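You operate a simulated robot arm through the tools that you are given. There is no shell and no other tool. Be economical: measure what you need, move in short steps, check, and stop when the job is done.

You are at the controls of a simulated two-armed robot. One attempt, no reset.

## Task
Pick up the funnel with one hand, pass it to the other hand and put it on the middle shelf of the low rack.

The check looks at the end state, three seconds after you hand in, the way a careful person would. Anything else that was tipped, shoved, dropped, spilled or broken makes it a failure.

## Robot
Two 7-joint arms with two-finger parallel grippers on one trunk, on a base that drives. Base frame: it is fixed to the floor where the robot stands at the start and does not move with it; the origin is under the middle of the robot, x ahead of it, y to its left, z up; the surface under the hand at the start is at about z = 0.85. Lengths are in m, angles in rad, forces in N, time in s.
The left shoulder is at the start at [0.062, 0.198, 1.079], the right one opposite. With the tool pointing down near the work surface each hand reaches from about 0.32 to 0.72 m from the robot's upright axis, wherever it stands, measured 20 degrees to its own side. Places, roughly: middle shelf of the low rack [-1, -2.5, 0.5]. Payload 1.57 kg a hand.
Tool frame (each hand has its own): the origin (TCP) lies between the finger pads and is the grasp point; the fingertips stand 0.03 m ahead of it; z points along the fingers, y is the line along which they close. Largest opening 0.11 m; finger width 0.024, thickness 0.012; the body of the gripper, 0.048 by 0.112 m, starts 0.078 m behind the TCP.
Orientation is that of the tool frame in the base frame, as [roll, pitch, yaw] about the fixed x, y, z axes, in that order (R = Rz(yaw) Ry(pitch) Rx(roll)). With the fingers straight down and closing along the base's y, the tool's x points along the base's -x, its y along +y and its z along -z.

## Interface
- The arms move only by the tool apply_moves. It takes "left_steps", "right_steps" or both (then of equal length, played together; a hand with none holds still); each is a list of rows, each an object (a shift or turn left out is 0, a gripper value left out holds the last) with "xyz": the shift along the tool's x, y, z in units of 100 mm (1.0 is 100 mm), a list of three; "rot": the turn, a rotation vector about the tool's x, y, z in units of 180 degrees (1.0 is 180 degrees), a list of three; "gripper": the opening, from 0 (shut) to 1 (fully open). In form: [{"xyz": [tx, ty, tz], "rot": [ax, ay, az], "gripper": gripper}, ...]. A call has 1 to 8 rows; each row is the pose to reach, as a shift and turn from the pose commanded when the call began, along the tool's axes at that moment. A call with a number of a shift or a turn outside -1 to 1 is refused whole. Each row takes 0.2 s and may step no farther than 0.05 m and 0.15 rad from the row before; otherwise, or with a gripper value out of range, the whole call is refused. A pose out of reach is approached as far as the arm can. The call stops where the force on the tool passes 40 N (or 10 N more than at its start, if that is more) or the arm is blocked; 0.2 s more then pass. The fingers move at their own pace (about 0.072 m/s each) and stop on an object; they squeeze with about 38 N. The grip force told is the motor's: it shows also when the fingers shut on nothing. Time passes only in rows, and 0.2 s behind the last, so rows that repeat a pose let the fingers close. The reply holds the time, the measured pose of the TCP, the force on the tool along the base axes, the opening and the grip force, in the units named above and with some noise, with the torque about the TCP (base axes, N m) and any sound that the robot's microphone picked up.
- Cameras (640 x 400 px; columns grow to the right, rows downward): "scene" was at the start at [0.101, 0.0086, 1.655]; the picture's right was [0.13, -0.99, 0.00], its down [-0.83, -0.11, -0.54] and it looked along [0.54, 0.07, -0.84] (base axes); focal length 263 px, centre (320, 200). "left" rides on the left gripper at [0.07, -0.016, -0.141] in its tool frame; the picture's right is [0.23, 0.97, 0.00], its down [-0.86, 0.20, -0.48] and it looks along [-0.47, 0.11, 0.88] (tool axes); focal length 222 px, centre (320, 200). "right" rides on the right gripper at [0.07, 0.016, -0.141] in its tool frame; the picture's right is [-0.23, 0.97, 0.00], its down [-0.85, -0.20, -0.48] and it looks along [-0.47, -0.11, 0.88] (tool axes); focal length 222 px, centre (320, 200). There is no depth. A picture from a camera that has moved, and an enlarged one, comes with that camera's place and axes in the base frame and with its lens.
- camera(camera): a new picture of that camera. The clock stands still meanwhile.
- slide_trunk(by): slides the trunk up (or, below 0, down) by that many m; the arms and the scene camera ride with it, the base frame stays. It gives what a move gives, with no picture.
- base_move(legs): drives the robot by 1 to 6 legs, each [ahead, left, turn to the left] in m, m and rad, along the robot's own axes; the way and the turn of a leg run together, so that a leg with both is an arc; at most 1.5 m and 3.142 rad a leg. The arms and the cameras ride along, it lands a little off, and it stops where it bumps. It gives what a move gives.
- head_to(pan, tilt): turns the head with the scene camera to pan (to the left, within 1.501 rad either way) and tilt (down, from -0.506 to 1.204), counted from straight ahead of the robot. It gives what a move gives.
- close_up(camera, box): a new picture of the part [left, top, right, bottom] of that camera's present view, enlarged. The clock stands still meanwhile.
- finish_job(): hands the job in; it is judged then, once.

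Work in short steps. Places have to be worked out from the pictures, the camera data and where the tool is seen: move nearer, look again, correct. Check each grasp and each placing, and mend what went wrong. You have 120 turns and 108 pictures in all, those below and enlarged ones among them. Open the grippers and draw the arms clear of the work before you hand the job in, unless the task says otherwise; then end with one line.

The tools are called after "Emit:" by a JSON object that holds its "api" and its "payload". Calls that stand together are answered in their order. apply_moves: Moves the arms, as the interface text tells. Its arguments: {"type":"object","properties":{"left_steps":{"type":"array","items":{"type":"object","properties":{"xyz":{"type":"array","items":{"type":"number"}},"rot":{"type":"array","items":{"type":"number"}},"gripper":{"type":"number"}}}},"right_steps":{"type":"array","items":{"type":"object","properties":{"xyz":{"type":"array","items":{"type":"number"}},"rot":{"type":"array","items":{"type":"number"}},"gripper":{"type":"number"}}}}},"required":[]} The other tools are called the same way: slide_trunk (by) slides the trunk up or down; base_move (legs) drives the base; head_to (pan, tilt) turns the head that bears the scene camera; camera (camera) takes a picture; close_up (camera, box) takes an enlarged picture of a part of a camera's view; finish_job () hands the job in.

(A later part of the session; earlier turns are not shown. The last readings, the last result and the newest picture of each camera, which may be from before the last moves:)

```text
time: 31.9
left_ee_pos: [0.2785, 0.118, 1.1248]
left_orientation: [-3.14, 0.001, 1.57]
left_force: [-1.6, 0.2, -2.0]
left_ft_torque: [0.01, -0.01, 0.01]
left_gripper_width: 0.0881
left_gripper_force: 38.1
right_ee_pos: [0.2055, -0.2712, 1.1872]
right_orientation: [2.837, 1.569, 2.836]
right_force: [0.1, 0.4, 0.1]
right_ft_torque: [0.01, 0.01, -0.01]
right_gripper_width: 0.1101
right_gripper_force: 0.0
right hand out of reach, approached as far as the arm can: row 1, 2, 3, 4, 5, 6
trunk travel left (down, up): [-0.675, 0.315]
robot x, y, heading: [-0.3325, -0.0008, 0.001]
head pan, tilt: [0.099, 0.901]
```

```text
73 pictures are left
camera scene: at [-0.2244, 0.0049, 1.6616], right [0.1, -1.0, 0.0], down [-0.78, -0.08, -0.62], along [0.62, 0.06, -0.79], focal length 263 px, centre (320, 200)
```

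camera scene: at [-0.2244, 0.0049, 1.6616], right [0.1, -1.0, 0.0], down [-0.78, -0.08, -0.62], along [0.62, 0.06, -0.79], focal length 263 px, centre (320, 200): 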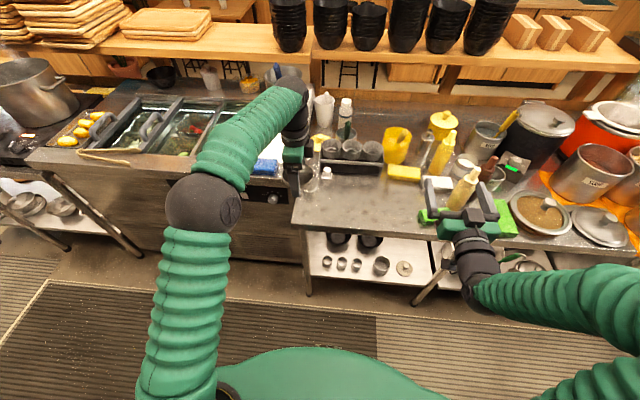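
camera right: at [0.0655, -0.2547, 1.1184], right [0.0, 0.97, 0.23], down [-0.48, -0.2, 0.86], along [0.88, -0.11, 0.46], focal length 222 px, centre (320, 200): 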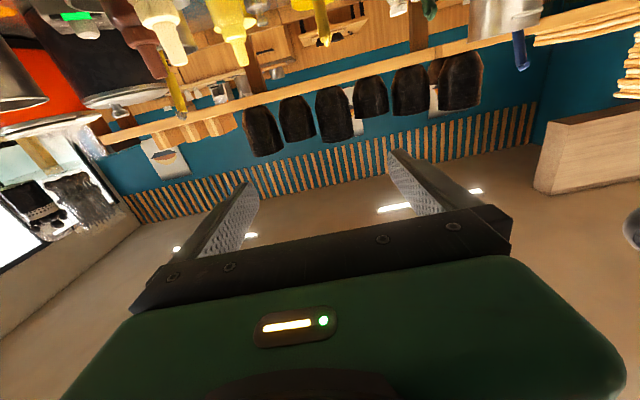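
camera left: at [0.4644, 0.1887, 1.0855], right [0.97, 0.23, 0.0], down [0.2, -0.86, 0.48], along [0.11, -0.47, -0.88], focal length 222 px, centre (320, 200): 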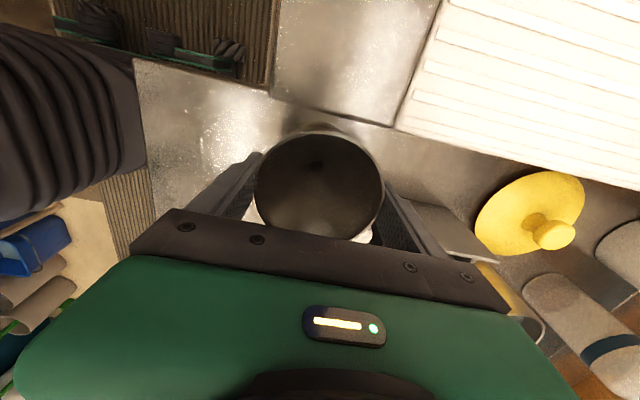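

The right hand is horizontal now. I yaw it about 30° left and bring it toward the funnel, staying well short, to see the stem.

Emit:
{"api": "apply_moves", "payload": {"right_steps": [{"xyz": [0, 0.2, 0.2], "rot": [-0.042, 0, 0]}, {"xyz": [0, 0.4, 0.4], "rot": [-0.084, 0, 0]}, {"xyz": [0, 0.7, 0.5], "rot": [-0.126, 0, 0]}, {"xyz": [0, 1, 0.5], "rot": [-0.167, 0, 0]}, {"xyz": [0, 1, 0.5], "rot": [-0.167, 0, 0]}]}}

Emit:
{"api": "camera", "payload": {"camera": "right"}}

```text
time: 33.1
left_ee_pos: [0.2791, 0.1177, 1.1255]
left_orientation: [-3.139, -0.001, 1.569]
left_force: [-0.4, 0.5, -0.5]
left_ft_torque: [0.0, -0.02, 0.0]
left_gripper_width: 0.0881
left_gripper_force: 37.6
right_ee_pos: [0.2243, -0.1719, 1.2206]
right_orientation: [3.139, 1.568, -2.62]
right_force: [0.7, 0.1, -0.7]
right_ft_torque: [-0.02, -0.01, 0.0]
right_gripper_width: 0.1097
right_gripper_force: 0.1
right hand out of reach, approached as far as the arm can: row 1, 2, 3, 4, 5
trunk travel left (down, up): [-0.675, 0.315]
robot x, y, heading: [-0.3339, 0.0003, 0.003]
head pan, tilt: [0.099, 0.901]
```

```text
72 pictures are left
camera right: at [0.0953, -0.2287, 1.1516], right [-0.49, 0.84, 0.23], down [-0.31, -0.41, 0.86], along [0.82, 0.35, 0.46], focal length 222 px, centre (320, 200)
```

right: 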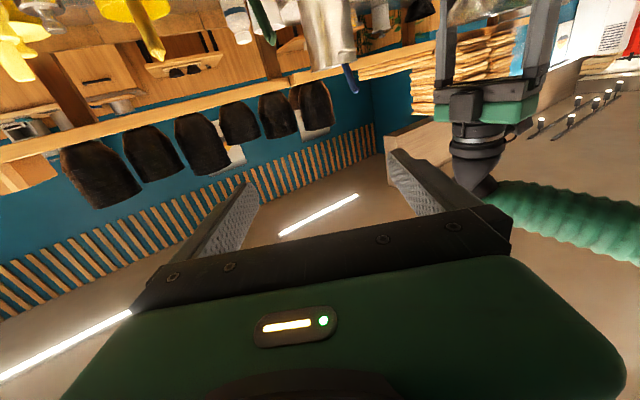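

Horizontal with that low height is out of reach; I pitch the fingers 35° down, which should both be reachable and show the funnel.

Emit:
{"api": "apply_moves", "payload": {"right_steps": [{"rot": [0, 0.045, 0]}, {"rot": [0, 0.09, 0]}, {"rot": [0, 0.135, 0]}, {"rot": [0, 0.18, 0]}, {"rot": [0, 0.2, 0]}]}}

Emit:
{"api": "camera", "payload": {"camera": "right"}}

```text
time: 34.3
left_ee_pos: [0.2793, 0.1182, 1.1243]
left_orientation: [-3.14, 0.001, 1.569]
left_force: [-0.2, -0.4, -0.9]
left_ft_torque: [-0.02, 0.01, -0.04]
left_gripper_width: 0.0883
left_gripper_force: 38.6
right_ee_pos: [0.2266, -0.1719, 1.2194]
right_orientation: [-3.14, 0.941, -2.619]
right_force: [-0.2, -0.2, -0.3]
right_ft_torque: [0.02, -0.01, -0.05]
right_gripper_width: 0.1099
right_gripper_force: 0.0
trunk travel left (down, up): [-0.675, 0.315]
robot x, y, heading: [-0.334, -0.0014, 0.004]
head pan, tilt: [0.099, 0.901]
```

```text
71 pictures are left
camera right: at [0.0849, -0.2357, 1.2465], right [-0.37, 0.91, 0.18], down [0.2, -0.11, 0.97], along [0.91, 0.4, -0.14], focal length 222 px, centre (320, 200)
```

right: 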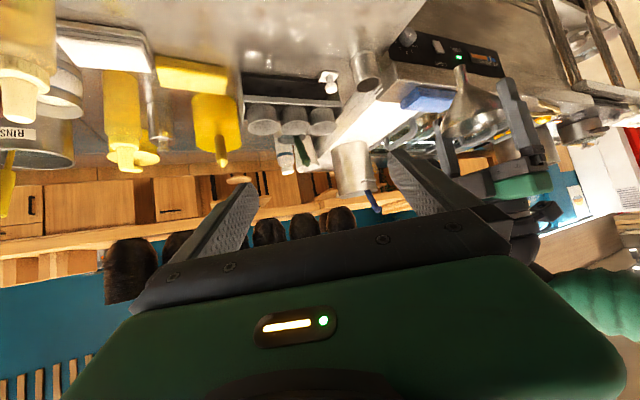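

Emit:
{"api": "close_up", "payload": {"camera": "right", "box": [400, 20, 580, 220]}}

```text
2.00 times, centred on (490, 120) of right
camera zoom: at [0.0849, -0.2357, 1.2465], right [-0.37, 0.91, 0.18], down [0.2, -0.11, 0.97], along [0.91, 0.4, -0.14], focal length 444 px, centre (-20, 360)
```

zoom: 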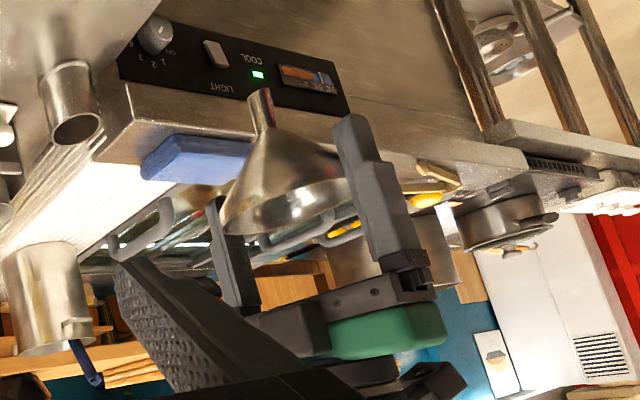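

The funnel is about 85 mm tall, with a roughly 25 mm stem (tip z ≈ 1.045). My plan: the left hand turns so the stem points forward, and the right takes the stem from above so it can later be set mouth-down. First, I bring the right hand back to top-down.

Emit:
{"api": "apply_moves", "payload": {"right_steps": [{"xyz": [0, -0.2, -0.1], "rot": [0, 0.044, 0]}, {"xyz": [0, -0.4, -0.2], "rot": [0, 0.088, 0]}, {"xyz": [0, -0.6, -0.3], "rot": [0, 0.132, 0]}, {"xyz": [0, -0.8, -0.3], "rot": [0, 0.176, 0]}, {"xyz": [0, -1, -0.3], "rot": [0, 0.22, 0]}, {"xyz": [0, -1, -0.3], "rot": [0, 0.264, 0]}, {"xyz": [0, -1, -0.3], "rot": [0, 0.3, 0]}]}}

Emit:
{"api": "apply_moves", "payload": {"right_steps": [{"rot": [0, 0, 0.045]}, {"rot": [0, 0, 0.09]}, {"rot": [0, 0, 0.135]}, {"rot": [0, 0, 0.167]}], "left_steps": [{"rot": [0, 0, -0.045]}, {"rot": [0, 0, -0.09]}, {"rot": [0, 0, -0.135]}, {"rot": [0, 0, -0.18]}]}}

Emit:
{"api": "apply_moves", "payload": {"left_steps": [{"rot": [0, 0, -0.045]}, {"rot": [0, 0, -0.09]}, {"rot": [0, 0, -0.135]}, {"rot": [0, 0, -0.18]}, {"rot": [0, 0, -0.225]}, {"rot": [0, 0, -0.27]}, {"rot": [0, 0, -0.315]}, {"rot": [0, 0, -0.32]}]}}

Emit:
{"api": "camera", "payload": {"camera": "scene"}}

```text
time: 35.9
left_ee_pos: [0.2781, 0.1174, 1.125]
left_orientation: [-3.139, 0.0, 1.567]
left_force: [0.0, -0.2, -0.8]
left_ft_torque: [0.01, 0.02, -0.02]
left_gripper_width: 0.088
left_gripper_force: 37.4
right_ee_pos: [0.1483, -0.2657, 1.2292]
right_orientation: [3.133, 0.385, -2.618]
right_force: [-0.9, 0.4, -0.9]
right_ft_torque: [-0.01, 0.02, 0.05]
right_gripper_width: 0.1101
right_gripper_force: 0.0
right hand out of reach, approached as far as the arm can: row 3, 4, 5, 6, 7
trunk travel left (down, up): [-0.675, 0.315]
robot x, y, heading: [-0.3344, -0.0016, 0.001]
head pan, tilt: [0.099, 0.901]
```

```text
time: 36.9
left_ee_pos: [0.2785, 0.1181, 1.1259]
left_orientation: [-3.138, -0.001, 2.137]
left_force: [-0.5, -0.7, -1.1]
left_ft_torque: [0.0, -0.01, -0.01]
left_gripper_width: 0.0881
left_gripper_force: 38.2
right_ee_pos: [0.1506, -0.2654, 1.2288]
right_orientation: [2.932, 0.327, 3.105]
right_force: [0.3, -0.4, 0.3]
right_ft_torque: [0.0, -0.01, 0.01]
right_gripper_width: 0.1098
right_gripper_force: 0.1
trunk travel left (down, up): [-0.675, 0.315]
robot x, y, heading: [-0.3359, -0.0004, 0.0]
head pan, tilt: [0.099, 0.901]
```

```text
time: 38.7
left_ee_pos: [0.2798, 0.1176, 1.1243]
left_orientation: [3.142, -0.001, 3.142]
left_force: [0.0, 0.2, -0.3]
left_ft_torque: [0.02, 0.03, 0.0]
left_gripper_width: 0.088
left_gripper_force: 38.1
right_ee_pos: [0.1493, -0.2657, 1.2283]
right_orientation: [2.933, 0.327, 3.107]
right_force: [-0.3, 0.0, -0.2]
right_ft_torque: [-0.02, 0.01, 0.0]
right_gripper_width: 0.1099
right_gripper_force: 0.0
trunk travel left (down, up): [-0.675, 0.315]
robot x, y, heading: [-0.3341, -0.0003, 0.002]
head pan, tilt: [0.099, 0.901]
```

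```text
69 pictures are left
camera scene: at [-0.2245, 0.0049, 1.6616], right [0.1, -1.0, 0.0], down [-0.78, -0.08, -0.62], along [0.62, 0.06, -0.79], focal length 263 px, centre (320, 200)
```

scene: 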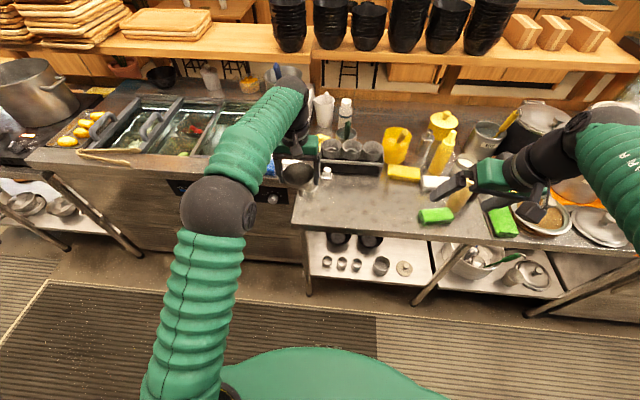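

Now pitch the left hand forward to bring the stem toward forward-pointing, raising a little.

Emit:
{"api": "apply_moves", "payload": {"left_steps": [{"xyz": [0, 0, -0.1], "rot": [0, -0.045, 0]}, {"xyz": [0, 0, -0.2], "rot": [0, -0.09, 0]}, {"xyz": [0, 0, -0.3], "rot": [0, -0.135, 0]}, {"xyz": [0, 0, -0.4], "rot": [0, -0.18, 0]}, {"xyz": [0, 0, -0.5], "rot": [0, -0.225, 0]}, {"xyz": [0, 0, -0.6], "rot": [0, -0.25, 0]}]}}

Emit:
{"api": "apply_moves", "payload": {"left_steps": [{"rot": [0, -0.045, 0]}, {"rot": [0, -0.09, 0]}, {"rot": [0, -0.135, 0]}, {"rot": [0, -0.18, 0]}, {"rot": [0, -0.225, 0]}, {"rot": [0, -0.25, 0]}]}}

Emit:
{"api": "camera", "payload": {"camera": "scene"}}

```text
time: 40.1
left_ee_pos: [0.2778, 0.1167, 1.1845]
left_orientation: [-3.14, 0.786, 3.141]
left_force: [-0.5, -0.3, -0.8]
left_ft_torque: [0.02, 0.02, -0.02]
left_gripper_width: 0.0879
left_gripper_force: 38.0
right_ee_pos: [0.1502, -0.2661, 1.2276]
right_orientation: [2.934, 0.328, 3.106]
right_force: [1.3, -0.4, -0.8]
right_ft_torque: [-0.02, 0.04, -0.03]
right_gripper_width: 0.1103
right_gripper_force: 0.0
trunk travel left (down, up): [-0.675, 0.315]
robot x, y, heading: [-0.3294, 0.0019, 0.002]
head pan, tilt: [0.099, 0.901]
```

```text
time: 40.9
left_ee_pos: [0.2777, 0.2144, 1.2354]
left_orientation: [-2.499, 1.127, -2.398]
left_force: [-1.4, 0.2, -0.9]
left_ft_torque: [0.03, -0.02, -0.01]
left_gripper_width: 0.0882
left_gripper_force: 38.0
right_ee_pos: [0.1464, -0.2617, 1.2301]
right_orientation: [2.936, 0.328, 3.108]
right_force: [-0.1, 0.1, 0.0]
right_ft_torque: [-0.05, 0.02, 0.03]
right_gripper_width: 0.1103
right_gripper_force: 0.0
trunk travel left (down, up): [-0.675, 0.315]
robot x, y, heading: [-0.3328, 0.0001, -0.004]
head pan, tilt: [0.099, 0.901]
stopped in row 3 (left hand): the arm was blocked; the commanded pose is now the measured one
```

```text
68 pictures are left
camera scene: at [-0.2281, 0.0085, 1.6619], right [0.1, -0.99, 0.0], down [-0.78, -0.08, -0.62], along [0.62, 0.06, -0.78], focal length 263 px, centre (320, 200)
```

scene: 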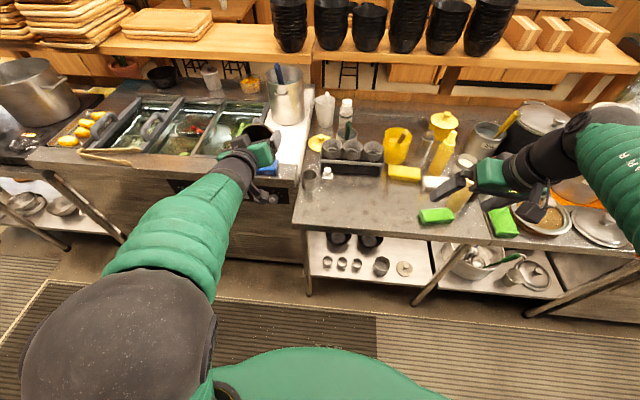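

The left arm swung its elbow but the funnel is held (stem now ~20° below forward horizontal, rolled 16°). I level the roll and check that it moves freely.

Emit:
{"api": "apply_moves", "payload": {"left_steps": [{"rot": [0, 0, 0.03]}, {"rot": [0, 0, 0.06]}, {"rot": [0, 0, 0.088]}, {"rot": [0, 0, 0.088]}]}}

Emit:
{"api": "camera", "payload": {"camera": "left"}}

Emit:
{"api": "close_up", "payload": {"camera": "scene", "box": [180, 90, 340, 220]}}

```text
time: 41.9
left_ee_pos: [0.2789, 0.2129, 1.2334]
left_orientation: [3.122, 1.215, -3.11]
left_force: [-0.2, 0.8, 0.8]
left_ft_torque: [0.0, 0.03, -0.01]
left_gripper_width: 0.088
left_gripper_force: 37.2
right_ee_pos: [0.15, -0.2642, 1.2292]
right_orientation: [2.937, 0.327, 3.106]
right_force: [0.0, -0.7, 0.1]
right_ft_torque: [-0.06, 0.02, 0.02]
right_gripper_width: 0.1097
right_gripper_force: 0.0
trunk travel left (down, up): [-0.675, 0.315]
robot x, y, heading: [-0.3305, -0.0032, 0.002]
head pan, tilt: [0.099, 0.901]
```

```text
67 pictures are left
camera left: at [0.1234, 0.1877, 1.2164], right [-0.13, 0.97, -0.21], down [-0.16, 0.19, 0.97], along [0.98, 0.16, 0.13], focal length 222 px, centre (320, 200)
```

left: 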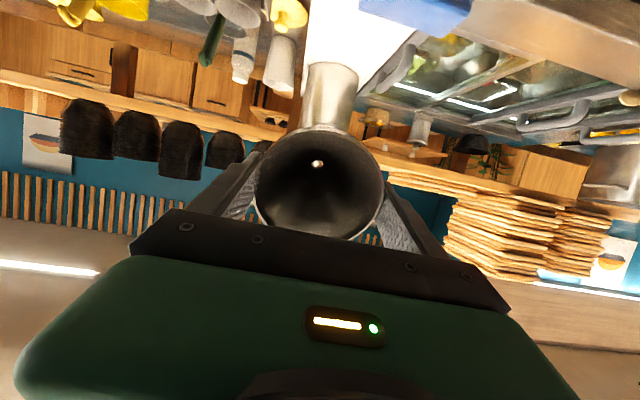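

```text
3.08 times, centred on (260, 155) of scene
camera zoom: at [-0.2251, 0.0067, 1.6617], right [0.1, -0.99, 0.0], down [-0.78, -0.08, -0.62], along [0.62, 0.06, -0.79], focal length 811 px, centre (505, 338)
```

zoom: 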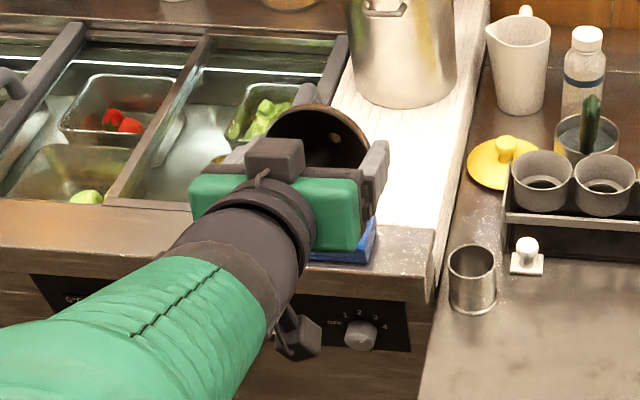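

Funnel firmly held, stem forward. Now move the left hand lower and toward the middle.

Emit:
{"api": "apply_moves", "payload": {"left_steps": [{"xyz": [0.15, -0.25, 0.05]}, {"xyz": [0.3, -0.5, 0.1]}, {"xyz": [0.45, -0.75, 0.15]}, {"xyz": [0.6, -1, 0.2]}, {"xyz": [0.6, -1, 0.2]}]}}

Emit:
{"api": "camera", "payload": {"camera": "scene"}}

```text
time: 42.8
left_ee_pos: [0.2809, 0.1488, 1.2268]
left_orientation: [-2.627, 1.239, -2.56]
left_force: [-0.9, 0.1, -0.8]
left_ft_torque: [0.02, 0.03, -0.03]
left_gripper_width: 0.0882
left_gripper_force: 37.8
right_ee_pos: [0.1479, -0.2665, 1.2287]
right_orientation: [2.931, 0.327, 3.107]
right_force: [-0.3, -0.7, -0.2]
right_ft_torque: [-0.02, -0.02, 0.02]
right_gripper_width: 0.1099
right_gripper_force: 0.1
trunk travel left (down, up): [-0.675, 0.315]
robot x, y, heading: [-0.3306, -0.0019, -0.001]
head pan, tilt: [0.099, 0.901]
stopped in row 4 (left hand): the arm was blocked; the commanded pose is now the measured one
```

```text
65 pictures are left
camera scene: at [-0.2257, 0.0041, 1.6617], right [0.1, -0.99, 0.0], down [-0.78, -0.08, -0.62], along [0.62, 0.06, -0.78], focal length 263 px, centre (320, 200)
```

scene: 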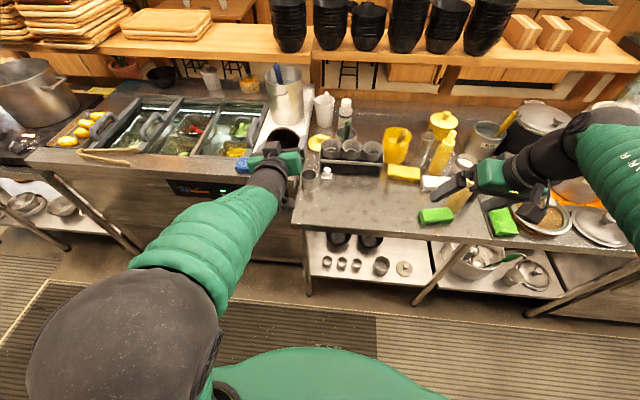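

The arm limits sideways there. Yawing the left hand about 30° to the right should be more natural and turns the stem toward the right hand.

Emit:
{"api": "apply_moves", "payload": {"left_steps": [{"rot": [0.04, 0.007, 0.012]}, {"rot": [0.08, 0.014, 0.024]}, {"rot": [0.12, 0.021, 0.036]}, {"rot": [0.157, 0.027, 0.047]}, {"rot": [0.157, 0.027, 0.047]}]}}

```text
time: 44.0
left_ee_pos: [0.2828, 0.1467, 1.2259]
left_orientation: [-2.639, 1.236, -3.097]
left_force: [-0.2, 0.3, -0.5]
left_ft_torque: [0.02, 0.01, 0.04]
left_gripper_width: 0.0883
left_gripper_force: 38.2
right_ee_pos: [0.147, -0.2642, 1.2298]
right_orientation: [2.934, 0.326, 3.106]
right_force: [-0.6, 0.6, -0.3]
right_ft_torque: [-0.01, -0.03, 0.0]
right_gripper_width: 0.11
right_gripper_force: 0.0
trunk travel left (down, up): [-0.675, 0.315]
robot x, y, heading: [-0.3324, -0.0057, -0.002]
head pan, tilt: [0.099, 0.901]
```

Yaw succeeded; now move 8 cm right and 10 cm down.

Emit:
{"api": "apply_moves", "payload": {"left_steps": [{"xyz": [0.24, -0.14, 0.16]}, {"xyz": [0.48, -0.28, 0.32]}, {"xyz": [0.72, -0.41, 0.48]}, {"xyz": [0.95, -0.55, 0.65]}, {"xyz": [0.95, -0.55, 0.65]}]}}

Emit:
{"api": "camera", "payload": {"camera": "scene"}}

```text
time: 45.2
left_ee_pos: [0.2824, 0.0661, 1.1257]
left_orientation: [-2.642, 1.236, -3.099]
left_force: [-0.9, -0.5, -1.4]
left_ft_torque: [0.02, 0.0, -0.01]
left_gripper_width: 0.088
left_gripper_force: 38.5
right_ee_pos: [0.1486, -0.2669, 1.2285]
right_orientation: [2.933, 0.328, 3.105]
right_force: [-1.0, -0.3, 0.6]
right_ft_torque: [0.03, -0.01, -0.01]
right_gripper_width: 0.1098
right_gripper_force: 0.1
trunk travel left (down, up): [-0.675, 0.315]
robot x, y, heading: [-0.3338, 0.0028, -0.002]
head pan, tilt: [0.099, 0.901]
```

```text
64 pictures are left
camera scene: at [-0.2254, 0.0046, 1.6617], right [0.1, -0.99, 0.0], down [-0.78, -0.08, -0.62], along [0.62, 0.06, -0.78], focal length 263 px, centre (320, 200)
```

scene: 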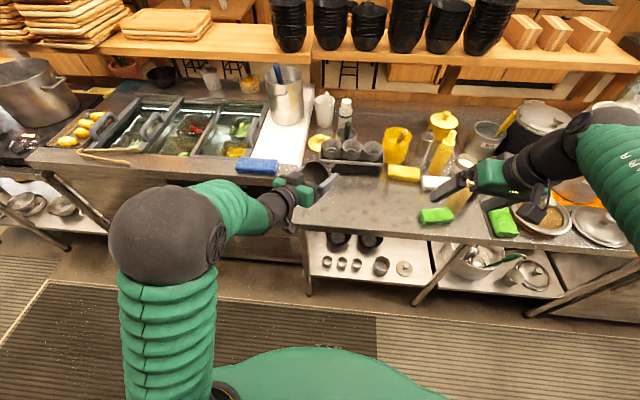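

Great. Pitch the left hand further so the stem points slightly above horizontal.

Emit:
{"api": "apply_moves", "payload": {"left_steps": [{"rot": [0, -0.045, 0]}, {"rot": [0, -0.09, 0]}, {"rot": [0, -0.135, 0]}, {"rot": [0, -0.135, 0]}]}}

Emit:
{"api": "apply_moves", "payload": {"right_steps": [{"xyz": [0, -0.1, 0.3]}, {"xyz": [0, -0.1, 0.6], "rot": [0, 0.03, 0]}, {"xyz": [0, -0.1, 0.9], "rot": [0, 0.06, 0]}, {"xyz": [0, -0.1, 1], "rot": [0, 0.09, 0]}, {"xyz": [0, -0.1, 1], "rot": [0, 0.1, 0]}]}}

```text
time: 46.2
left_ee_pos: [0.2814, 0.067, 1.1263]
left_orientation: [-0.888, 1.367, -1.31]
left_force: [-0.7, 0.7, -0.6]
left_ft_torque: [0.02, 0.0, 0.02]
left_gripper_width: 0.088
left_gripper_force: 37.7
right_ee_pos: [0.1478, -0.2659, 1.2299]
right_orientation: [2.933, 0.327, 3.108]
right_force: [-0.6, -0.1, -0.1]
right_ft_torque: [0.02, 0.01, 0.01]
right_gripper_width: 0.1101
right_gripper_force: 0.1
trunk travel left (down, up): [-0.675, 0.315]
robot x, y, heading: [-0.33, 0.0013, -0.002]
head pan, tilt: [0.099, 0.901]
```

```text
time: 47.4
left_ee_pos: [0.2826, 0.0671, 1.1273]
left_orientation: [-0.893, 1.369, -1.315]
left_force: [-0.4, 0.3, -0.5]
left_ft_torque: [0.04, 0.02, -0.01]
left_gripper_width: 0.0878
left_gripper_force: 37.7
right_ee_pos: [0.0758, -0.2415, 1.1451]
right_orientation: [2.894, 0.114, -3.129]
right_force: [-0.4, 0.2, 0.1]
right_ft_torque: [-0.03, 0.01, 0.04]
right_gripper_width: 0.11
right_gripper_force: 0.0
right hand out of reach, approached as far as the arm can: row 1, 2, 3, 4, 5
trunk travel left (down, up): [-0.675, 0.315]
robot x, y, heading: [-0.3325, 0.0014, -0.0]
head pan, tilt: [0.099, 0.901]
```

The left stem direction is now ≈ (0.91,-0.40,0.13). To put it in easy reach of the right hand from above, lower the left by 10 cm and retract it 5 cm. Meanwhile I start orienting the right hand.

Emit:
{"api": "apply_moves", "payload": {"left_steps": [{"xyz": [0.19, -0.01, -0.12]}, {"xyz": [0.38, -0.02, -0.24]}, {"xyz": [0.57, -0.03, -0.36]}, {"xyz": [0.76, -0.04, -0.48]}, {"xyz": [0.95, -0.05, -0.58]}], "right_steps": [{"rot": [0.012, 0.025, 0.03]}, {"rot": [0.024, 0.051, 0.061]}, {"rot": [0.036, 0.076, 0.091]}, {"rot": [0.048, 0.102, 0.122]}, {"rot": [0.06, 0.127, 0.152]}]}}

Emit:
{"api": "camera", "payload": {"camera": "scene"}}

```text
time: 48.4
left_ee_pos: [0.2469, 0.0705, 1.0515]
left_orientation: [-0.904, 1.364, -1.327]
left_force: [0.3, -0.7, -1.5]
left_ft_torque: [0.0, -0.01, -0.05]
left_gripper_width: 0.088
left_gripper_force: 37.8
right_ee_pos: [0.0694, -0.0973, 1.2206]
right_orientation: [2.856, -0.051, -2.991]
right_force: [0.3, 0.7, -0.5]
right_ft_torque: [0.0, 0.02, 0.02]
right_gripper_width: 0.1098
right_gripper_force: 0.0
right hand out of reach, approached as far as the arm can: row 1, 2
trunk travel left (down, up): [-0.675, 0.315]
robot x, y, heading: [-0.3331, 0.002, -0.001]
head pan, tilt: [0.099, 0.901]
stopped in row 4 (right hand): the arm was blocked; the commanded pose is now the measured one
```

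```text
63 pictures are left
camera scene: at [-0.2206, 0.0116, 1.6605], right [0.1, -1.0, 0.0], down [-0.78, -0.08, -0.62], along [0.61, 0.06, -0.79], focal length 263 px, centre (320, 200)
```

scene: 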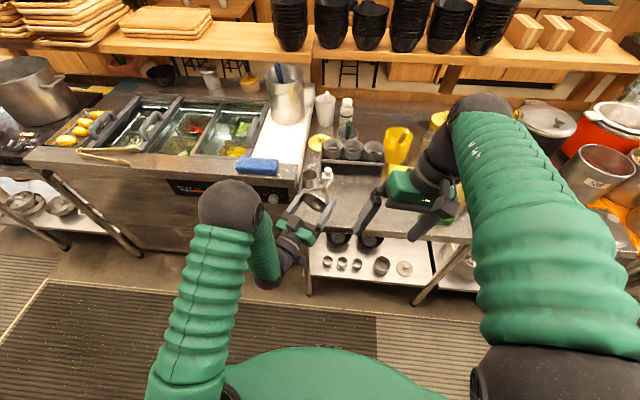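

The right arm swung inward; I steer it forward and to the right, away from the left hand, to regain a good configuration.

Emit:
{"api": "apply_moves", "payload": {"right_steps": [{"xyz": [-0.2, -0.25, 0.05]}, {"xyz": [-0.45, -0.5, 0.1]}, {"xyz": [-0.7, -0.75, 0.17]}, {"xyz": [-0.98, -0.92, 0.23]}, {"xyz": [-0.98, -0.92, 0.23]}]}}

Emit:
{"api": "camera", "payload": {"camera": "scene"}}

```text
time: 49.0
left_ee_pos: [0.2453, 0.0684, 1.0524]
left_orientation: [-0.894, 1.368, -1.317]
left_force: [-0.5, 0.4, -0.7]
left_ft_torque: [-0.01, 0.01, -0.02]
left_gripper_width: 0.0883
left_gripper_force: 38.3
right_ee_pos: [0.1088, -0.1444, 1.2414]
right_orientation: [2.717, 0.074, -2.991]
right_force: [0.2, 0.6, -0.4]
right_ft_torque: [0.0, 0.05, 0.03]
right_gripper_width: 0.11
right_gripper_force: 0.2
trunk travel left (down, up): [-0.675, 0.315]
robot x, y, heading: [-0.3304, -0.0015, -0.004]
head pan, tilt: [0.099, 0.901]
stopped in row 3 (right hand): the arm was blocked; the commanded pose is now the measured one
```

```text
62 pictures are left
camera scene: at [-0.2223, 0.0057, 1.6599], right [0.1, -1.0, 0.0], down [-0.78, -0.08, -0.62], along [0.61, 0.06, -0.79], focal length 263 px, centre (320, 200)
```

scene: 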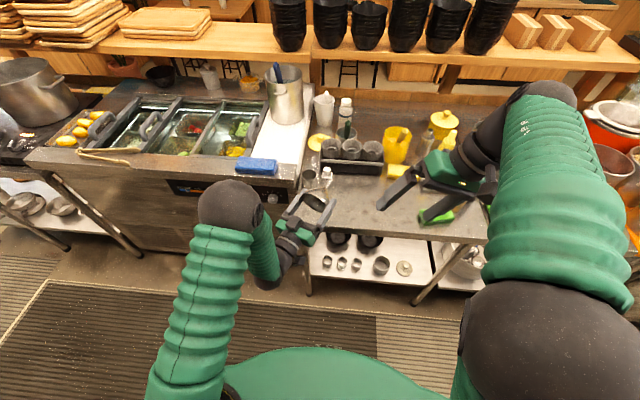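

Level its roll and lower it while going right.

Emit:
{"api": "apply_moves", "payload": {"right_steps": [{"xyz": [0.04, -0.25, 0.12], "rot": [0.035, 0, 0]}, {"xyz": [0.08, -0.5, 0.25], "rot": [0.07, 0, 0]}, {"xyz": [0.12, -0.75, 0.38], "rot": [0.105, 0, 0]}, {"xyz": [0.17, -1, 0.5], "rot": [0.139, 0, 0]}, {"xyz": [0.17, -1, 0.5], "rot": [0.139, 0, 0]}]}}

```text
time: 49.8
left_ee_pos: [0.2423, 0.0654, 1.0547]
left_orientation: [-0.879, 1.366, -1.302]
left_force: [0.2, 0.0, -0.6]
left_ft_torque: [0.02, 0.0, -0.01]
left_gripper_width: 0.0884
left_gripper_force: 37.8
right_ee_pos: [0.1045, -0.2113, 1.2263]
right_orientation: [2.807, 0.198, -3.059]
right_force: [-0.8, 0.2, 1.2]
right_ft_torque: [0.03, -0.02, -0.04]
right_gripper_width: 0.1102
right_gripper_force: 0.0
trunk travel left (down, up): [-0.675, 0.315]
robot x, y, heading: [-0.3338, 0.0004, -0.001]
head pan, tilt: [0.099, 0.901]
stopped in row 3 (right hand): the arm was blocked; the commanded pose is now the measured one
```

Continue slowly downward and right.

Emit:
{"api": "apply_moves", "payload": {"right_steps": [{"xyz": [0.03, -0.1, 0.1]}, {"xyz": [0.06, -0.2, 0.2]}, {"xyz": [0.09, -0.3, 0.29]}, {"xyz": [0.12, -0.4, 0.38]}, {"xyz": [0.15, -0.5, 0.48]}, {"xyz": [0.18, -0.6, 0.57]}, {"xyz": [0.21, -0.7, 0.66]}, {"xyz": [0.24, -0.79, 0.75]}]}}

Emit:
{"api": "camera", "payload": {"camera": "scene"}}

```text
time: 50.7
left_ee_pos: [0.2406, 0.0645, 1.0537]
left_orientation: [-0.878, 1.367, -1.305]
left_force: [1.0, -0.1, 0.0]
left_ft_torque: [0.01, 0.01, -0.04]
left_gripper_width: 0.0883
left_gripper_force: 38.2
right_ee_pos: [0.1026, -0.2316, 1.2093]
right_orientation: [2.69, 0.291, -3.083]
right_force: [-0.2, 0.1, 0.0]
right_ft_torque: [-0.03, 0.0, 0.0]
right_gripper_width: 0.1099
right_gripper_force: 0.0
trunk travel left (down, up): [-0.675, 0.315]
robot x, y, heading: [-0.3307, 0.0018, -0.002]
head pan, tilt: [0.099, 0.901]
stopped in row 4 (right hand): the arm was blocked; the commanded pose is now the measured one
```

```text
61 pictures are left
camera scene: at [-0.225, 0.0042, 1.6603], right [0.1, -1.0, 0.0], down [-0.78, -0.08, -0.62], along [0.62, 0.06, -0.79], focal length 263 px, centre (320, 200)
```

scene: 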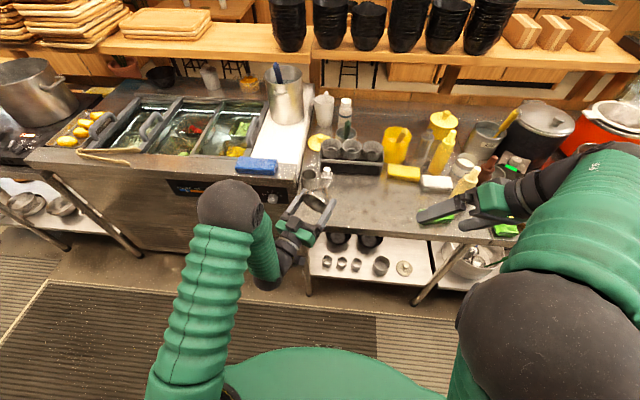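

I stretch the right arm forward and slightly right to free its elbow.

Emit:
{"api": "apply_moves", "payload": {"right_steps": [{"xyz": [-0.12, -0.1, 0.04]}, {"xyz": [-0.25, -0.2, 0.08]}, {"xyz": [-0.37, -0.29, 0.12]}, {"xyz": [-0.5, -0.39, 0.16]}, {"xyz": [-0.62, -0.49, 0.2]}, {"xyz": [-0.75, -0.58, 0.24]}, {"xyz": [-0.87, -0.68, 0.28]}, {"xyz": [-1, -0.78, 0.31]}]}}

```text
time: 52.5
left_ee_pos: [0.2427, 0.0655, 1.0553]
left_orientation: [-0.881, 1.367, -1.304]
left_force: [0.4, -1.0, -0.8]
left_ft_torque: [0.0, 0.02, 0.0]
left_gripper_width: 0.0882
left_gripper_force: 38.1
right_ee_pos: [0.2212, -0.2808, 1.181]
right_orientation: [2.693, 0.289, -3.082]
right_force: [0.4, 0.5, 0.0]
right_ft_torque: [0.03, 0.01, 0.01]
right_gripper_width: 0.1098
right_gripper_force: 0.0
trunk travel left (down, up): [-0.675, 0.315]
robot x, y, heading: [-0.333, -0.0006, 0.0]
head pan, tilt: [0.099, 0.901]
```

Moved freely. Now lower 8 cm.

Emit:
{"api": "apply_moves", "payload": {"right_steps": [{"xyz": [0.06, -0.08, 0.17]}, {"xyz": [0.12, -0.17, 0.35]}, {"xyz": [0.18, -0.25, 0.52]}, {"xyz": [0.23, -0.33, 0.69]}, {"xyz": [0.23, -0.33, 0.69]}]}}

Emit:
{"api": "camera", "payload": {"camera": "right"}}

Emit:
{"api": "camera", "payload": {"camera": "scene"}}

```text
time: 53.7
left_ee_pos: [0.2406, 0.0671, 1.056]
left_orientation: [-0.874, 1.368, -1.3]
left_force: [-0.2, -0.9, -0.4]
left_ft_torque: [-0.03, 0.02, -0.02]
left_gripper_width: 0.0884
left_gripper_force: 38.1
right_ee_pos: [0.2188, -0.2787, 1.1011]
right_orientation: [2.695, 0.291, -3.081]
right_force: [-0.9, 0.2, -0.3]
right_ft_torque: [-0.02, -0.03, -0.03]
right_gripper_width: 0.1099
right_gripper_force: 0.1
trunk travel left (down, up): [-0.675, 0.315]
robot x, y, heading: [-0.3328, -0.0007, 0.003]
head pan, tilt: [0.099, 0.901]
```

```text
60 pictures are left
camera right: at [0.1177, -0.3322, 1.2109], right [0.04, 0.88, 0.47], down [0.74, -0.34, 0.58], along [0.67, 0.32, -0.67], focal length 222 px, centre (320, 200)
```

right: 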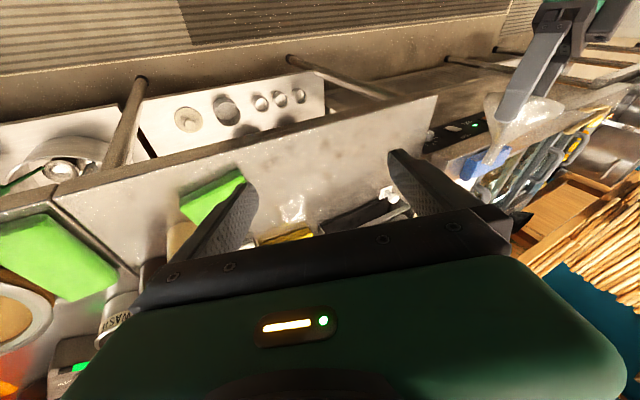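

```text
59 pictures are left
camera scene: at [-0.2244, 0.0046, 1.6616], right [0.1, -1.0, 0.0], down [-0.78, -0.08, -0.62], along [0.62, 0.06, -0.79], focal length 263 px, centre (320, 200)
```

scene: 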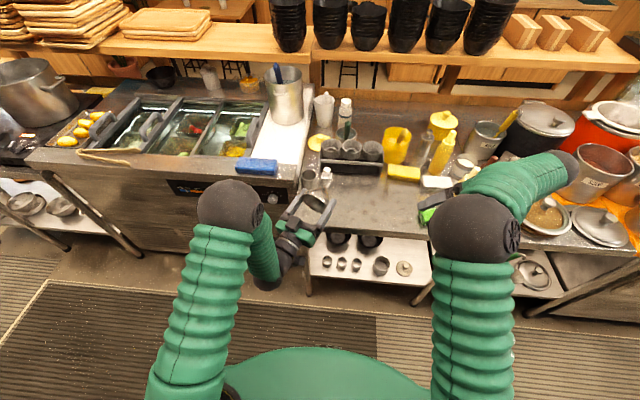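

Both arms are now in mirrored comfortable poses. I orient the right hand so it will take the stem leaning in from upper right, about 67° to the mouth axis.

Emit:
{"api": "apply_moves", "payload": {"right_steps": [{"rot": [-0.01, 0.019, 0.029]}, {"rot": [-0.02, 0.037, 0.058]}, {"rot": [-0.03, 0.056, 0.088]}, {"rot": [-0.039, 0.075, 0.117]}, {"rot": [-0.0487, 0.0933, 0.1461]}, {"rot": [-0.0487, 0.0933, 0.1461]}]}}

Emit:
{"api": "camera", "payload": {"camera": "right"}}

```text
time: 55.1
left_ee_pos: [0.2421, 0.0664, 1.056]
left_orientation: [-0.872, 1.367, -1.299]
left_force: [0.9, -0.1, -0.5]
left_ft_torque: [-0.02, 0.01, -0.03]
left_gripper_width: 0.0882
left_gripper_force: 38.2
right_ee_pos: [0.2194, -0.2809, 1.1016]
right_orientation: [2.527, -0.197, 2.956]
right_force: [0.8, 0.3, 0.4]
right_ft_torque: [0.01, -0.01, 0.01]
right_gripper_width: 0.11
right_gripper_force: 0.0
trunk travel left (down, up): [-0.675, 0.315]
robot x, y, heading: [-0.3315, -0.0024, -0.001]
head pan, tilt: [0.099, 0.901]
```

```text
58 pictures are left
camera right: at [0.1643, -0.3405, 1.2383], right [0.47, 0.72, 0.51], down [0.8, -0.6, 0.1], along [0.38, 0.36, -0.86], focal length 222 px, centre (320, 200)
```

right: 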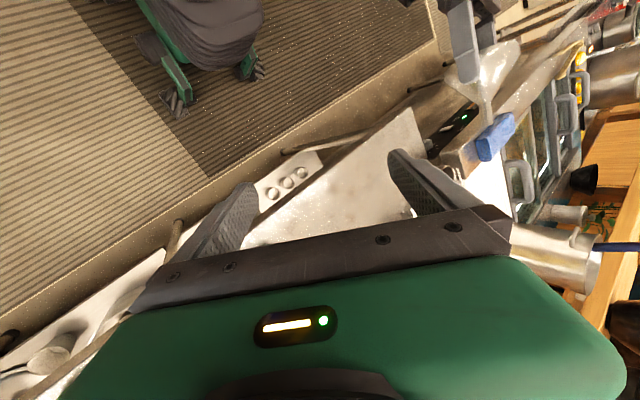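

Orientation reached. Approach laterally in stages, staying back from the stem.

Emit:
{"api": "apply_moves", "payload": {"right_steps": [{"xyz": [-0.03, 0.25, 0.05]}, {"xyz": [-0.06, 0.5, 0.1]}, {"xyz": [-0.09, 0.75, 0.15]}, {"xyz": [-0.12, 1, 0.2]}, {"xyz": [-0.12, 1, 0.2]}]}}

Emit:
{"api": "apply_moves", "payload": {"right_steps": [{"xyz": [-0.03, 0.25, 0.05]}, {"xyz": [-0.06, 0.5, 0.1]}, {"xyz": [-0.09, 0.75, 0.15]}, {"xyz": [-0.09, 0.75, 0.2]}]}}

Emit:
{"api": "camera", "payload": {"camera": "right"}}

Emit:
{"api": "camera", "payload": {"camera": "scene"}}

```text
time: 56.3
left_ee_pos: [0.2422, 0.0654, 1.0568]
left_orientation: [-0.875, 1.367, -1.301]
left_force: [-0.2, 0.4, -0.2]
left_ft_torque: [0.01, -0.03, -0.01]
left_gripper_width: 0.0881
left_gripper_force: 38.6
right_ee_pos: [0.2561, -0.191, 1.1393]
right_orientation: [2.525, -0.195, 2.957]
right_force: [-0.2, -0.1, -0.7]
right_ft_torque: [0.0, -0.01, 0.04]
right_gripper_width: 0.1098
right_gripper_force: 0.0
trunk travel left (down, up): [-0.675, 0.315]
robot x, y, heading: [-0.3339, -0.0003, 0.004]
head pan, tilt: [0.099, 0.901]
```

```text
time: 57.3
left_ee_pos: [0.241, 0.0669, 1.0559]
left_orientation: [-0.874, 1.367, -1.299]
left_force: [0.0, -0.1, -0.9]
left_ft_torque: [0.04, -0.02, 0.01]
left_gripper_width: 0.0879
left_gripper_force: 38.1
right_ee_pos: [0.2723, -0.1266, 1.1656]
right_orientation: [2.524, -0.193, 2.957]
right_force: [0.2, 0.4, 0.2]
right_ft_torque: [0.03, 0.03, 0.03]
right_gripper_width: 0.11
right_gripper_force: 0.0
right hand out of reach, approached as far as the arm can: row 3, 4
trunk travel left (down, up): [-0.675, 0.315]
robot x, y, heading: [-0.333, -0.0036, 0.003]
head pan, tilt: [0.099, 0.901]
```

```text
57 pictures are left
camera right: at [0.2181, -0.1862, 1.3008], right [0.47, 0.72, 0.51], down [0.8, -0.59, 0.11], along [0.38, 0.36, -0.85], focal length 222 px, centre (320, 200)
```

right: 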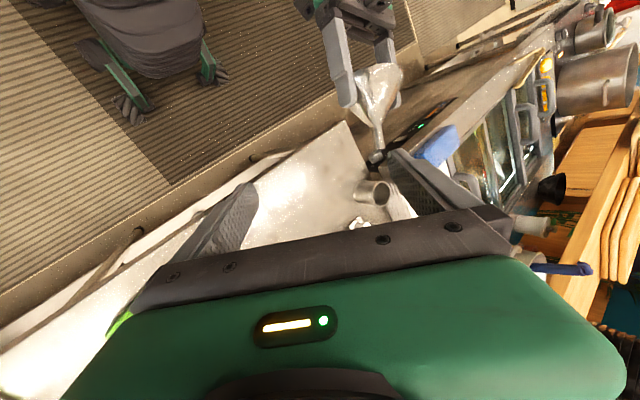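

```text
56 pictures are left
camera scene: at [-0.2247, 0.0058, 1.6617], right [0.1, -1.0, 0.0], down [-0.78, -0.08, -0.62], along [0.62, 0.06, -0.79], focal length 263 px, centre (320, 200)
```

scene: 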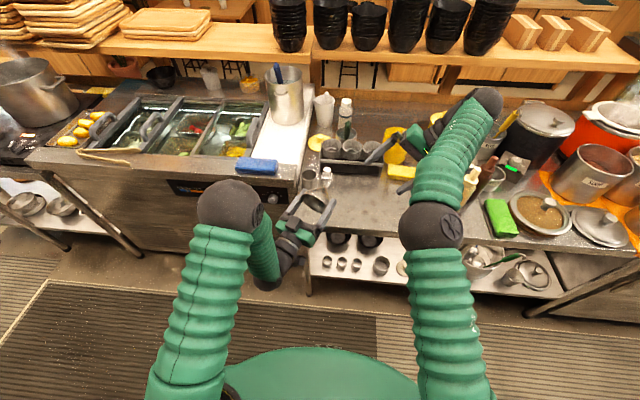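

The right hand is near its limit there, so I bring the funnel to it: left shifts about 8 cm right and down.

Emit:
{"api": "apply_moves", "payload": {"left_steps": [{"xyz": [0.18, -0.2, 0]}, {"xyz": [0.37, -0.4, 0]}, {"xyz": [0.56, -0.6, 0.02]}, {"xyz": [0.56, -0.6, 0.02]}]}}

Emit:
{"api": "camera", "payload": {"camera": "right"}}

```text
time: 58.3
left_ee_pos: [0.2217, -0.0006, 1.0098]
left_orientation: [-0.875, 1.367, -1.299]
left_force: [0.2, -1.7, -1.3]
left_ft_torque: [-0.01, 0.0, 0.0]
left_gripper_width: 0.0882
left_gripper_force: 38.1
right_ee_pos: [0.2747, -0.1282, 1.1639]
right_orientation: [2.525, -0.193, 2.958]
right_force: [0.4, 0.4, 0.6]
right_ft_torque: [0.01, 0.02, 0.02]
right_gripper_width: 0.1101
right_gripper_force: 0.1
trunk travel left (down, up): [-0.675, 0.315]
robot x, y, heading: [-0.333, -0.0017, 0.003]
head pan, tilt: [0.099, 0.901]
```

```text
55 pictures are left
camera right: at [0.2187, -0.1874, 1.3002], right [0.47, 0.72, 0.51], down [0.8, -0.59, 0.11], along [0.38, 0.36, -0.85], focal length 222 px, centre (320, 200)
```

right: 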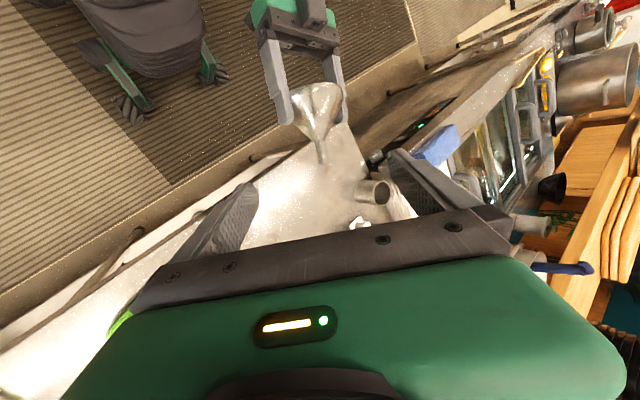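

Stem at ≈ [0.284,-0.028,1.018], nearly along the right hand's approach axis. Advance 9 cm and re-check.

Emit:
{"api": "apply_moves", "payload": {"right_steps": [{"xyz": [-0.03, -0.02, 0.22]}, {"xyz": [-0.07, -0.05, 0.45]}, {"xyz": [-0.1, -0.08, 0.68]}, {"xyz": [-0.1, -0.08, 0.9]}, {"xyz": [-0.1, -0.08, 0.9]}]}}

Emit:
{"api": "camera", "payload": {"camera": "right"}}

```text
time: 59.5
left_ee_pos: [0.2224, 0.0006, 1.0114]
left_orientation: [-0.874, 1.367, -1.299]
left_force: [0.2, -1.1, -1.0]
left_ft_torque: [0.01, -0.01, 0.0]
left_gripper_width: 0.088
left_gripper_force: 37.6
right_ee_pos: [0.277, -0.0827, 1.0849]
right_orientation: [2.524, -0.196, 2.958]
right_force: [0.3, 0.1, 0.2]
right_ft_torque: [-0.01, -0.02, -0.03]
right_gripper_width: 0.1099
right_gripper_force: 0.0
trunk travel left (down, up): [-0.675, 0.315]
robot x, y, heading: [-0.3329, -0.0018, -0.002]
head pan, tilt: [0.099, 0.901]
```

```text
54 pictures are left
camera right: at [0.2214, -0.1425, 1.223], right [0.47, 0.72, 0.51], down [0.8, -0.59, 0.1], along [0.38, 0.36, -0.86], focal length 222 px, centre (320, 200)
```

right: 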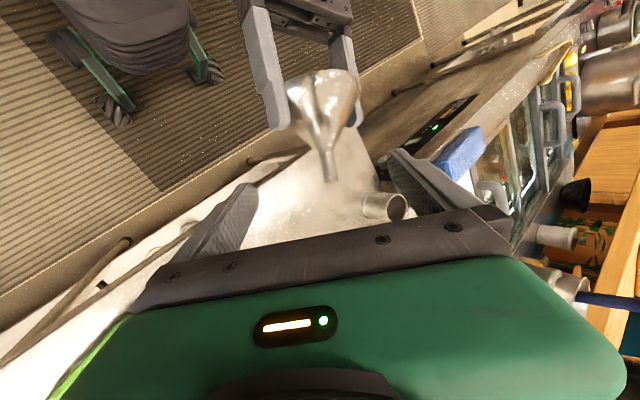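

Stem centre ≈ [0.288,-0.029,1.019]. Advance the rest of the way with fingers open.

Emit:
{"api": "apply_moves", "payload": {"right_steps": [{"xyz": [-0.1, 0.07, 0.1]}, {"xyz": [-0.13, 0.07, 0.3]}, {"xyz": [-0.13, 0.07, 0.5]}, {"xyz": [-0.13, 0.07, 0.7]}, {"xyz": [-0.13, 0.07, 0.83]}, {"xyz": [-0.13, 0.07, 0.83]}]}}

Emit:
{"api": "camera", "payload": {"camera": "right"}}

Emit:
{"api": "close_up", "payload": {"camera": "scene", "box": [260, 150, 420, 290]}}

```text
time: 60.9
left_ee_pos: [0.2227, 0.0003, 1.0122]
left_orientation: [-0.876, 1.366, -1.299]
left_force: [-0.3, 0.1, -0.4]
left_ft_torque: [0.01, -0.01, -0.01]
left_gripper_width: 0.0882
left_gripper_force: 38.4
right_ee_pos: [0.2862, -0.0296, 1.0216]
right_orientation: [2.526, -0.195, 2.959]
right_force: [0.5, -0.1, -0.5]
right_ft_torque: [-0.04, 0.01, 0.02]
right_gripper_width: 0.1101
right_gripper_force: 0.1
trunk travel left (down, up): [-0.675, 0.315]
robot x, y, heading: [-0.3335, -0.0024, 0.005]
head pan, tilt: [0.099, 0.901]
```

```text
53 pictures are left
camera right: at [0.2317, -0.0893, 1.1575], right [0.47, 0.72, 0.51], down [0.8, -0.59, 0.1], along [0.38, 0.35, -0.86], focal length 222 px, centre (320, 200)
```

right: 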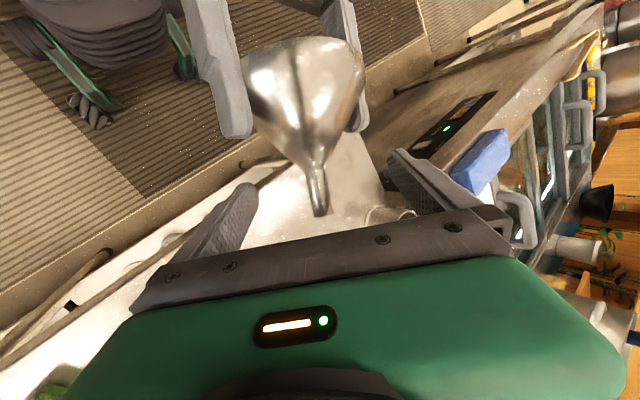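

```text
2.86 times, centred on (340, 220) of scene
camera zoom: at [-0.2241, 0.0054, 1.6616], right [0.1, -1.0, 0.0], down [-0.78, -0.08, -0.62], along [0.62, 0.06, -0.79], focal length 753 px, centre (263, 143)
```

zoom: 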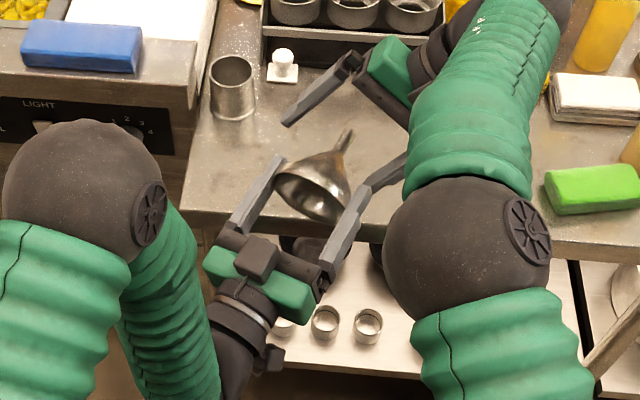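

The stem lies right at the TCP in both views. Close the right gripper.

Emit:
{"api": "apply_moves", "payload": {"right_steps": [{"gripper": 0.7}, {"gripper": 0.4}, {"gripper": 0.2}, {"gripper": 0.05}, {"gripper": 0.05}, {"gripper": 0.05}]}}

Emit:
{"api": "camera", "payload": {"camera": "right"}}

```text
time: 62.3
left_ee_pos: [0.2242, 0.0019, 1.0103]
left_orientation: [-0.873, 1.368, -1.3]
left_force: [0.0, 1.6, 0.0]
left_ft_torque: [-0.27, -0.24, 0.47]
left_gripper_width: 0.0882
left_gripper_force: 38.3
right_ee_pos: [0.2862, -0.0304, 1.0208]
right_orientation: [2.527, -0.196, 2.956]
right_force: [1.0, -1.6, 0.4]
right_ft_torque: [0.23, 0.22, -0.36]
right_gripper_width: 0.014
right_gripper_force: 30.2
trunk travel left (down, up): [-0.675, 0.315]
robot x, y, heading: [-0.3343, -0.0007, -0.001]
head pan, tilt: [0.099, 0.901]
```

```text
51 pictures are left
camera right: at [0.2318, -0.0895, 1.1576], right [0.47, 0.72, 0.51], down [0.8, -0.6, 0.1], along [0.38, 0.35, -0.86], focal length 222 px, centre (320, 200)
```

right: 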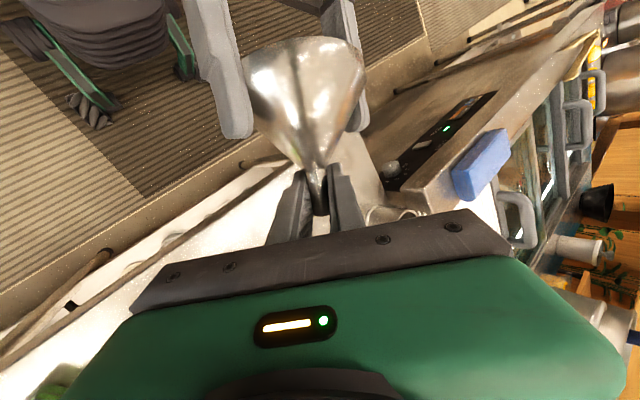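

Gripped at 14 mm. Tighten fully, then open the left hand.

Emit:
{"api": "apply_moves", "payload": {"right_steps": [{"gripper": 0}, {"gripper": 0}, {"gripper": 0}]}}

Emit:
{"api": "apply_moves", "payload": {"left_steps": [{"gripper": 0.9}, {"gripper": 1}, {"gripper": 1}]}}

Emit:
{"api": "camera", "payload": {"camera": "right"}}

```text
time: 63.1
left_ee_pos: [0.2229, 0.001, 1.0101]
left_orientation: [-0.876, 1.366, -1.298]
left_force: [0.0, 2.3, 0.7]
left_ft_torque: [-0.33, -0.31, 0.53]
left_gripper_width: 0.0883
left_gripper_force: 38.0
right_ee_pos: [0.2866, -0.0304, 1.0223]
right_orientation: [2.527, -0.196, 2.957]
right_force: [-0.9, -2.5, -1.5]
right_ft_torque: [0.24, 0.14, -0.33]
right_gripper_width: 0.0137
right_gripper_force: 30.2
trunk travel left (down, up): [-0.675, 0.315]
robot x, y, heading: [-0.3326, -0.0021, 0.002]
head pan, tilt: [0.099, 0.901]
```

```text
time: 63.9
left_ee_pos: [0.2223, 0.0003, 1.0107]
left_orientation: [-0.876, 1.368, -1.3]
left_force: [-0.5, -0.2, 0.4]
left_ft_torque: [0.0, 0.02, 0.03]
left_gripper_width: 0.1102
left_gripper_force: 0.1
right_ee_pos: [0.2868, -0.0301, 1.0214]
right_orientation: [2.526, -0.195, 2.958]
right_force: [0.5, -0.2, 0.3]
right_ft_torque: [0.01, -0.04, 0.01]
right_gripper_width: 0.0138
right_gripper_force: 30.0
trunk travel left (down, up): [-0.675, 0.315]
robot x, y, heading: [-0.3334, -0.0017, 0.001]
head pan, tilt: [0.099, 0.901]
```

```text
50 pictures are left
camera right: at [0.2318, -0.0894, 1.1576], right [0.47, 0.72, 0.51], down [0.8, -0.59, 0.1], along [0.38, 0.36, -0.86], focal length 222 px, centre (320, 200)
```

right: 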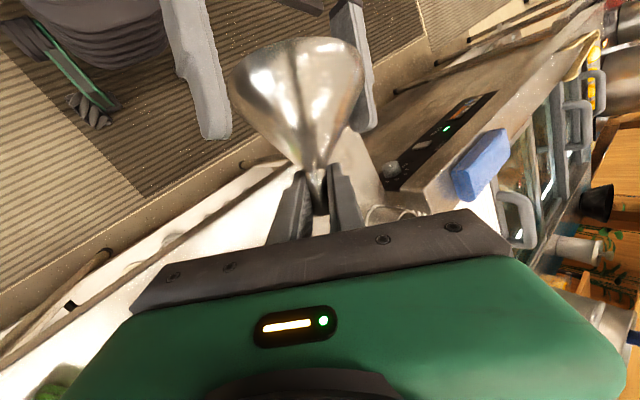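

The right hand alone holds the funnel. Withdraw the left hand straight back along its fingers.

Emit:
{"api": "apply_moves", "payload": {"left_steps": [{"xyz": [0, 0, -0.2]}, {"xyz": [0, 0, -0.4]}, {"xyz": [0, 0, -0.6]}, {"xyz": [0, 0, -0.8]}, {"xyz": [0, 0, -0.8]}]}}

Emit:
{"api": "camera", "payload": {"camera": "right"}}

```text
time: 65.1
left_ee_pos: [0.1493, 0.0343, 0.9991]
left_orientation: [-0.878, 1.365, -1.302]
left_force: [-0.2, 0.6, 0.1]
left_ft_torque: [0.0, 0.01, 0.04]
left_gripper_width: 0.1099
left_gripper_force: 0.1
right_ee_pos: [0.2865, -0.0281, 1.0207]
right_orientation: [2.527, -0.196, 2.957]
right_force: [0.5, 0.6, -0.1]
right_ft_torque: [-0.02, -0.05, -0.03]
right_gripper_width: 0.0137
right_gripper_force: 30.4
trunk travel left (down, up): [-0.675, 0.315]
robot x, y, heading: [-0.3297, 0.0004, -0.001]
head pan, tilt: [0.099, 0.901]
```

```text
49 pictures are left
camera right: at [0.2316, -0.0875, 1.1578], right [0.47, 0.72, 0.51], down [0.8, -0.59, 0.1], along [0.38, 0.35, -0.86], focal length 222 px, centre (320, 200)
```

right: 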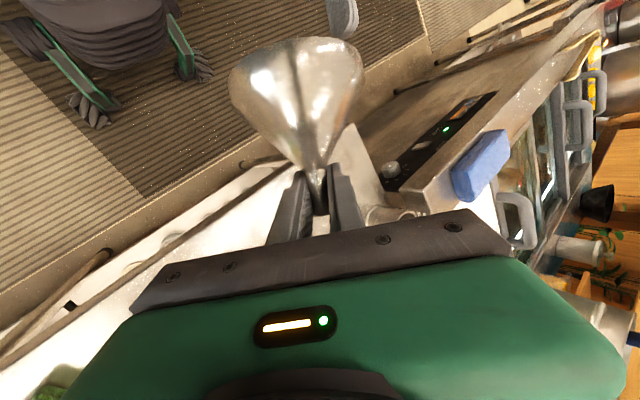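

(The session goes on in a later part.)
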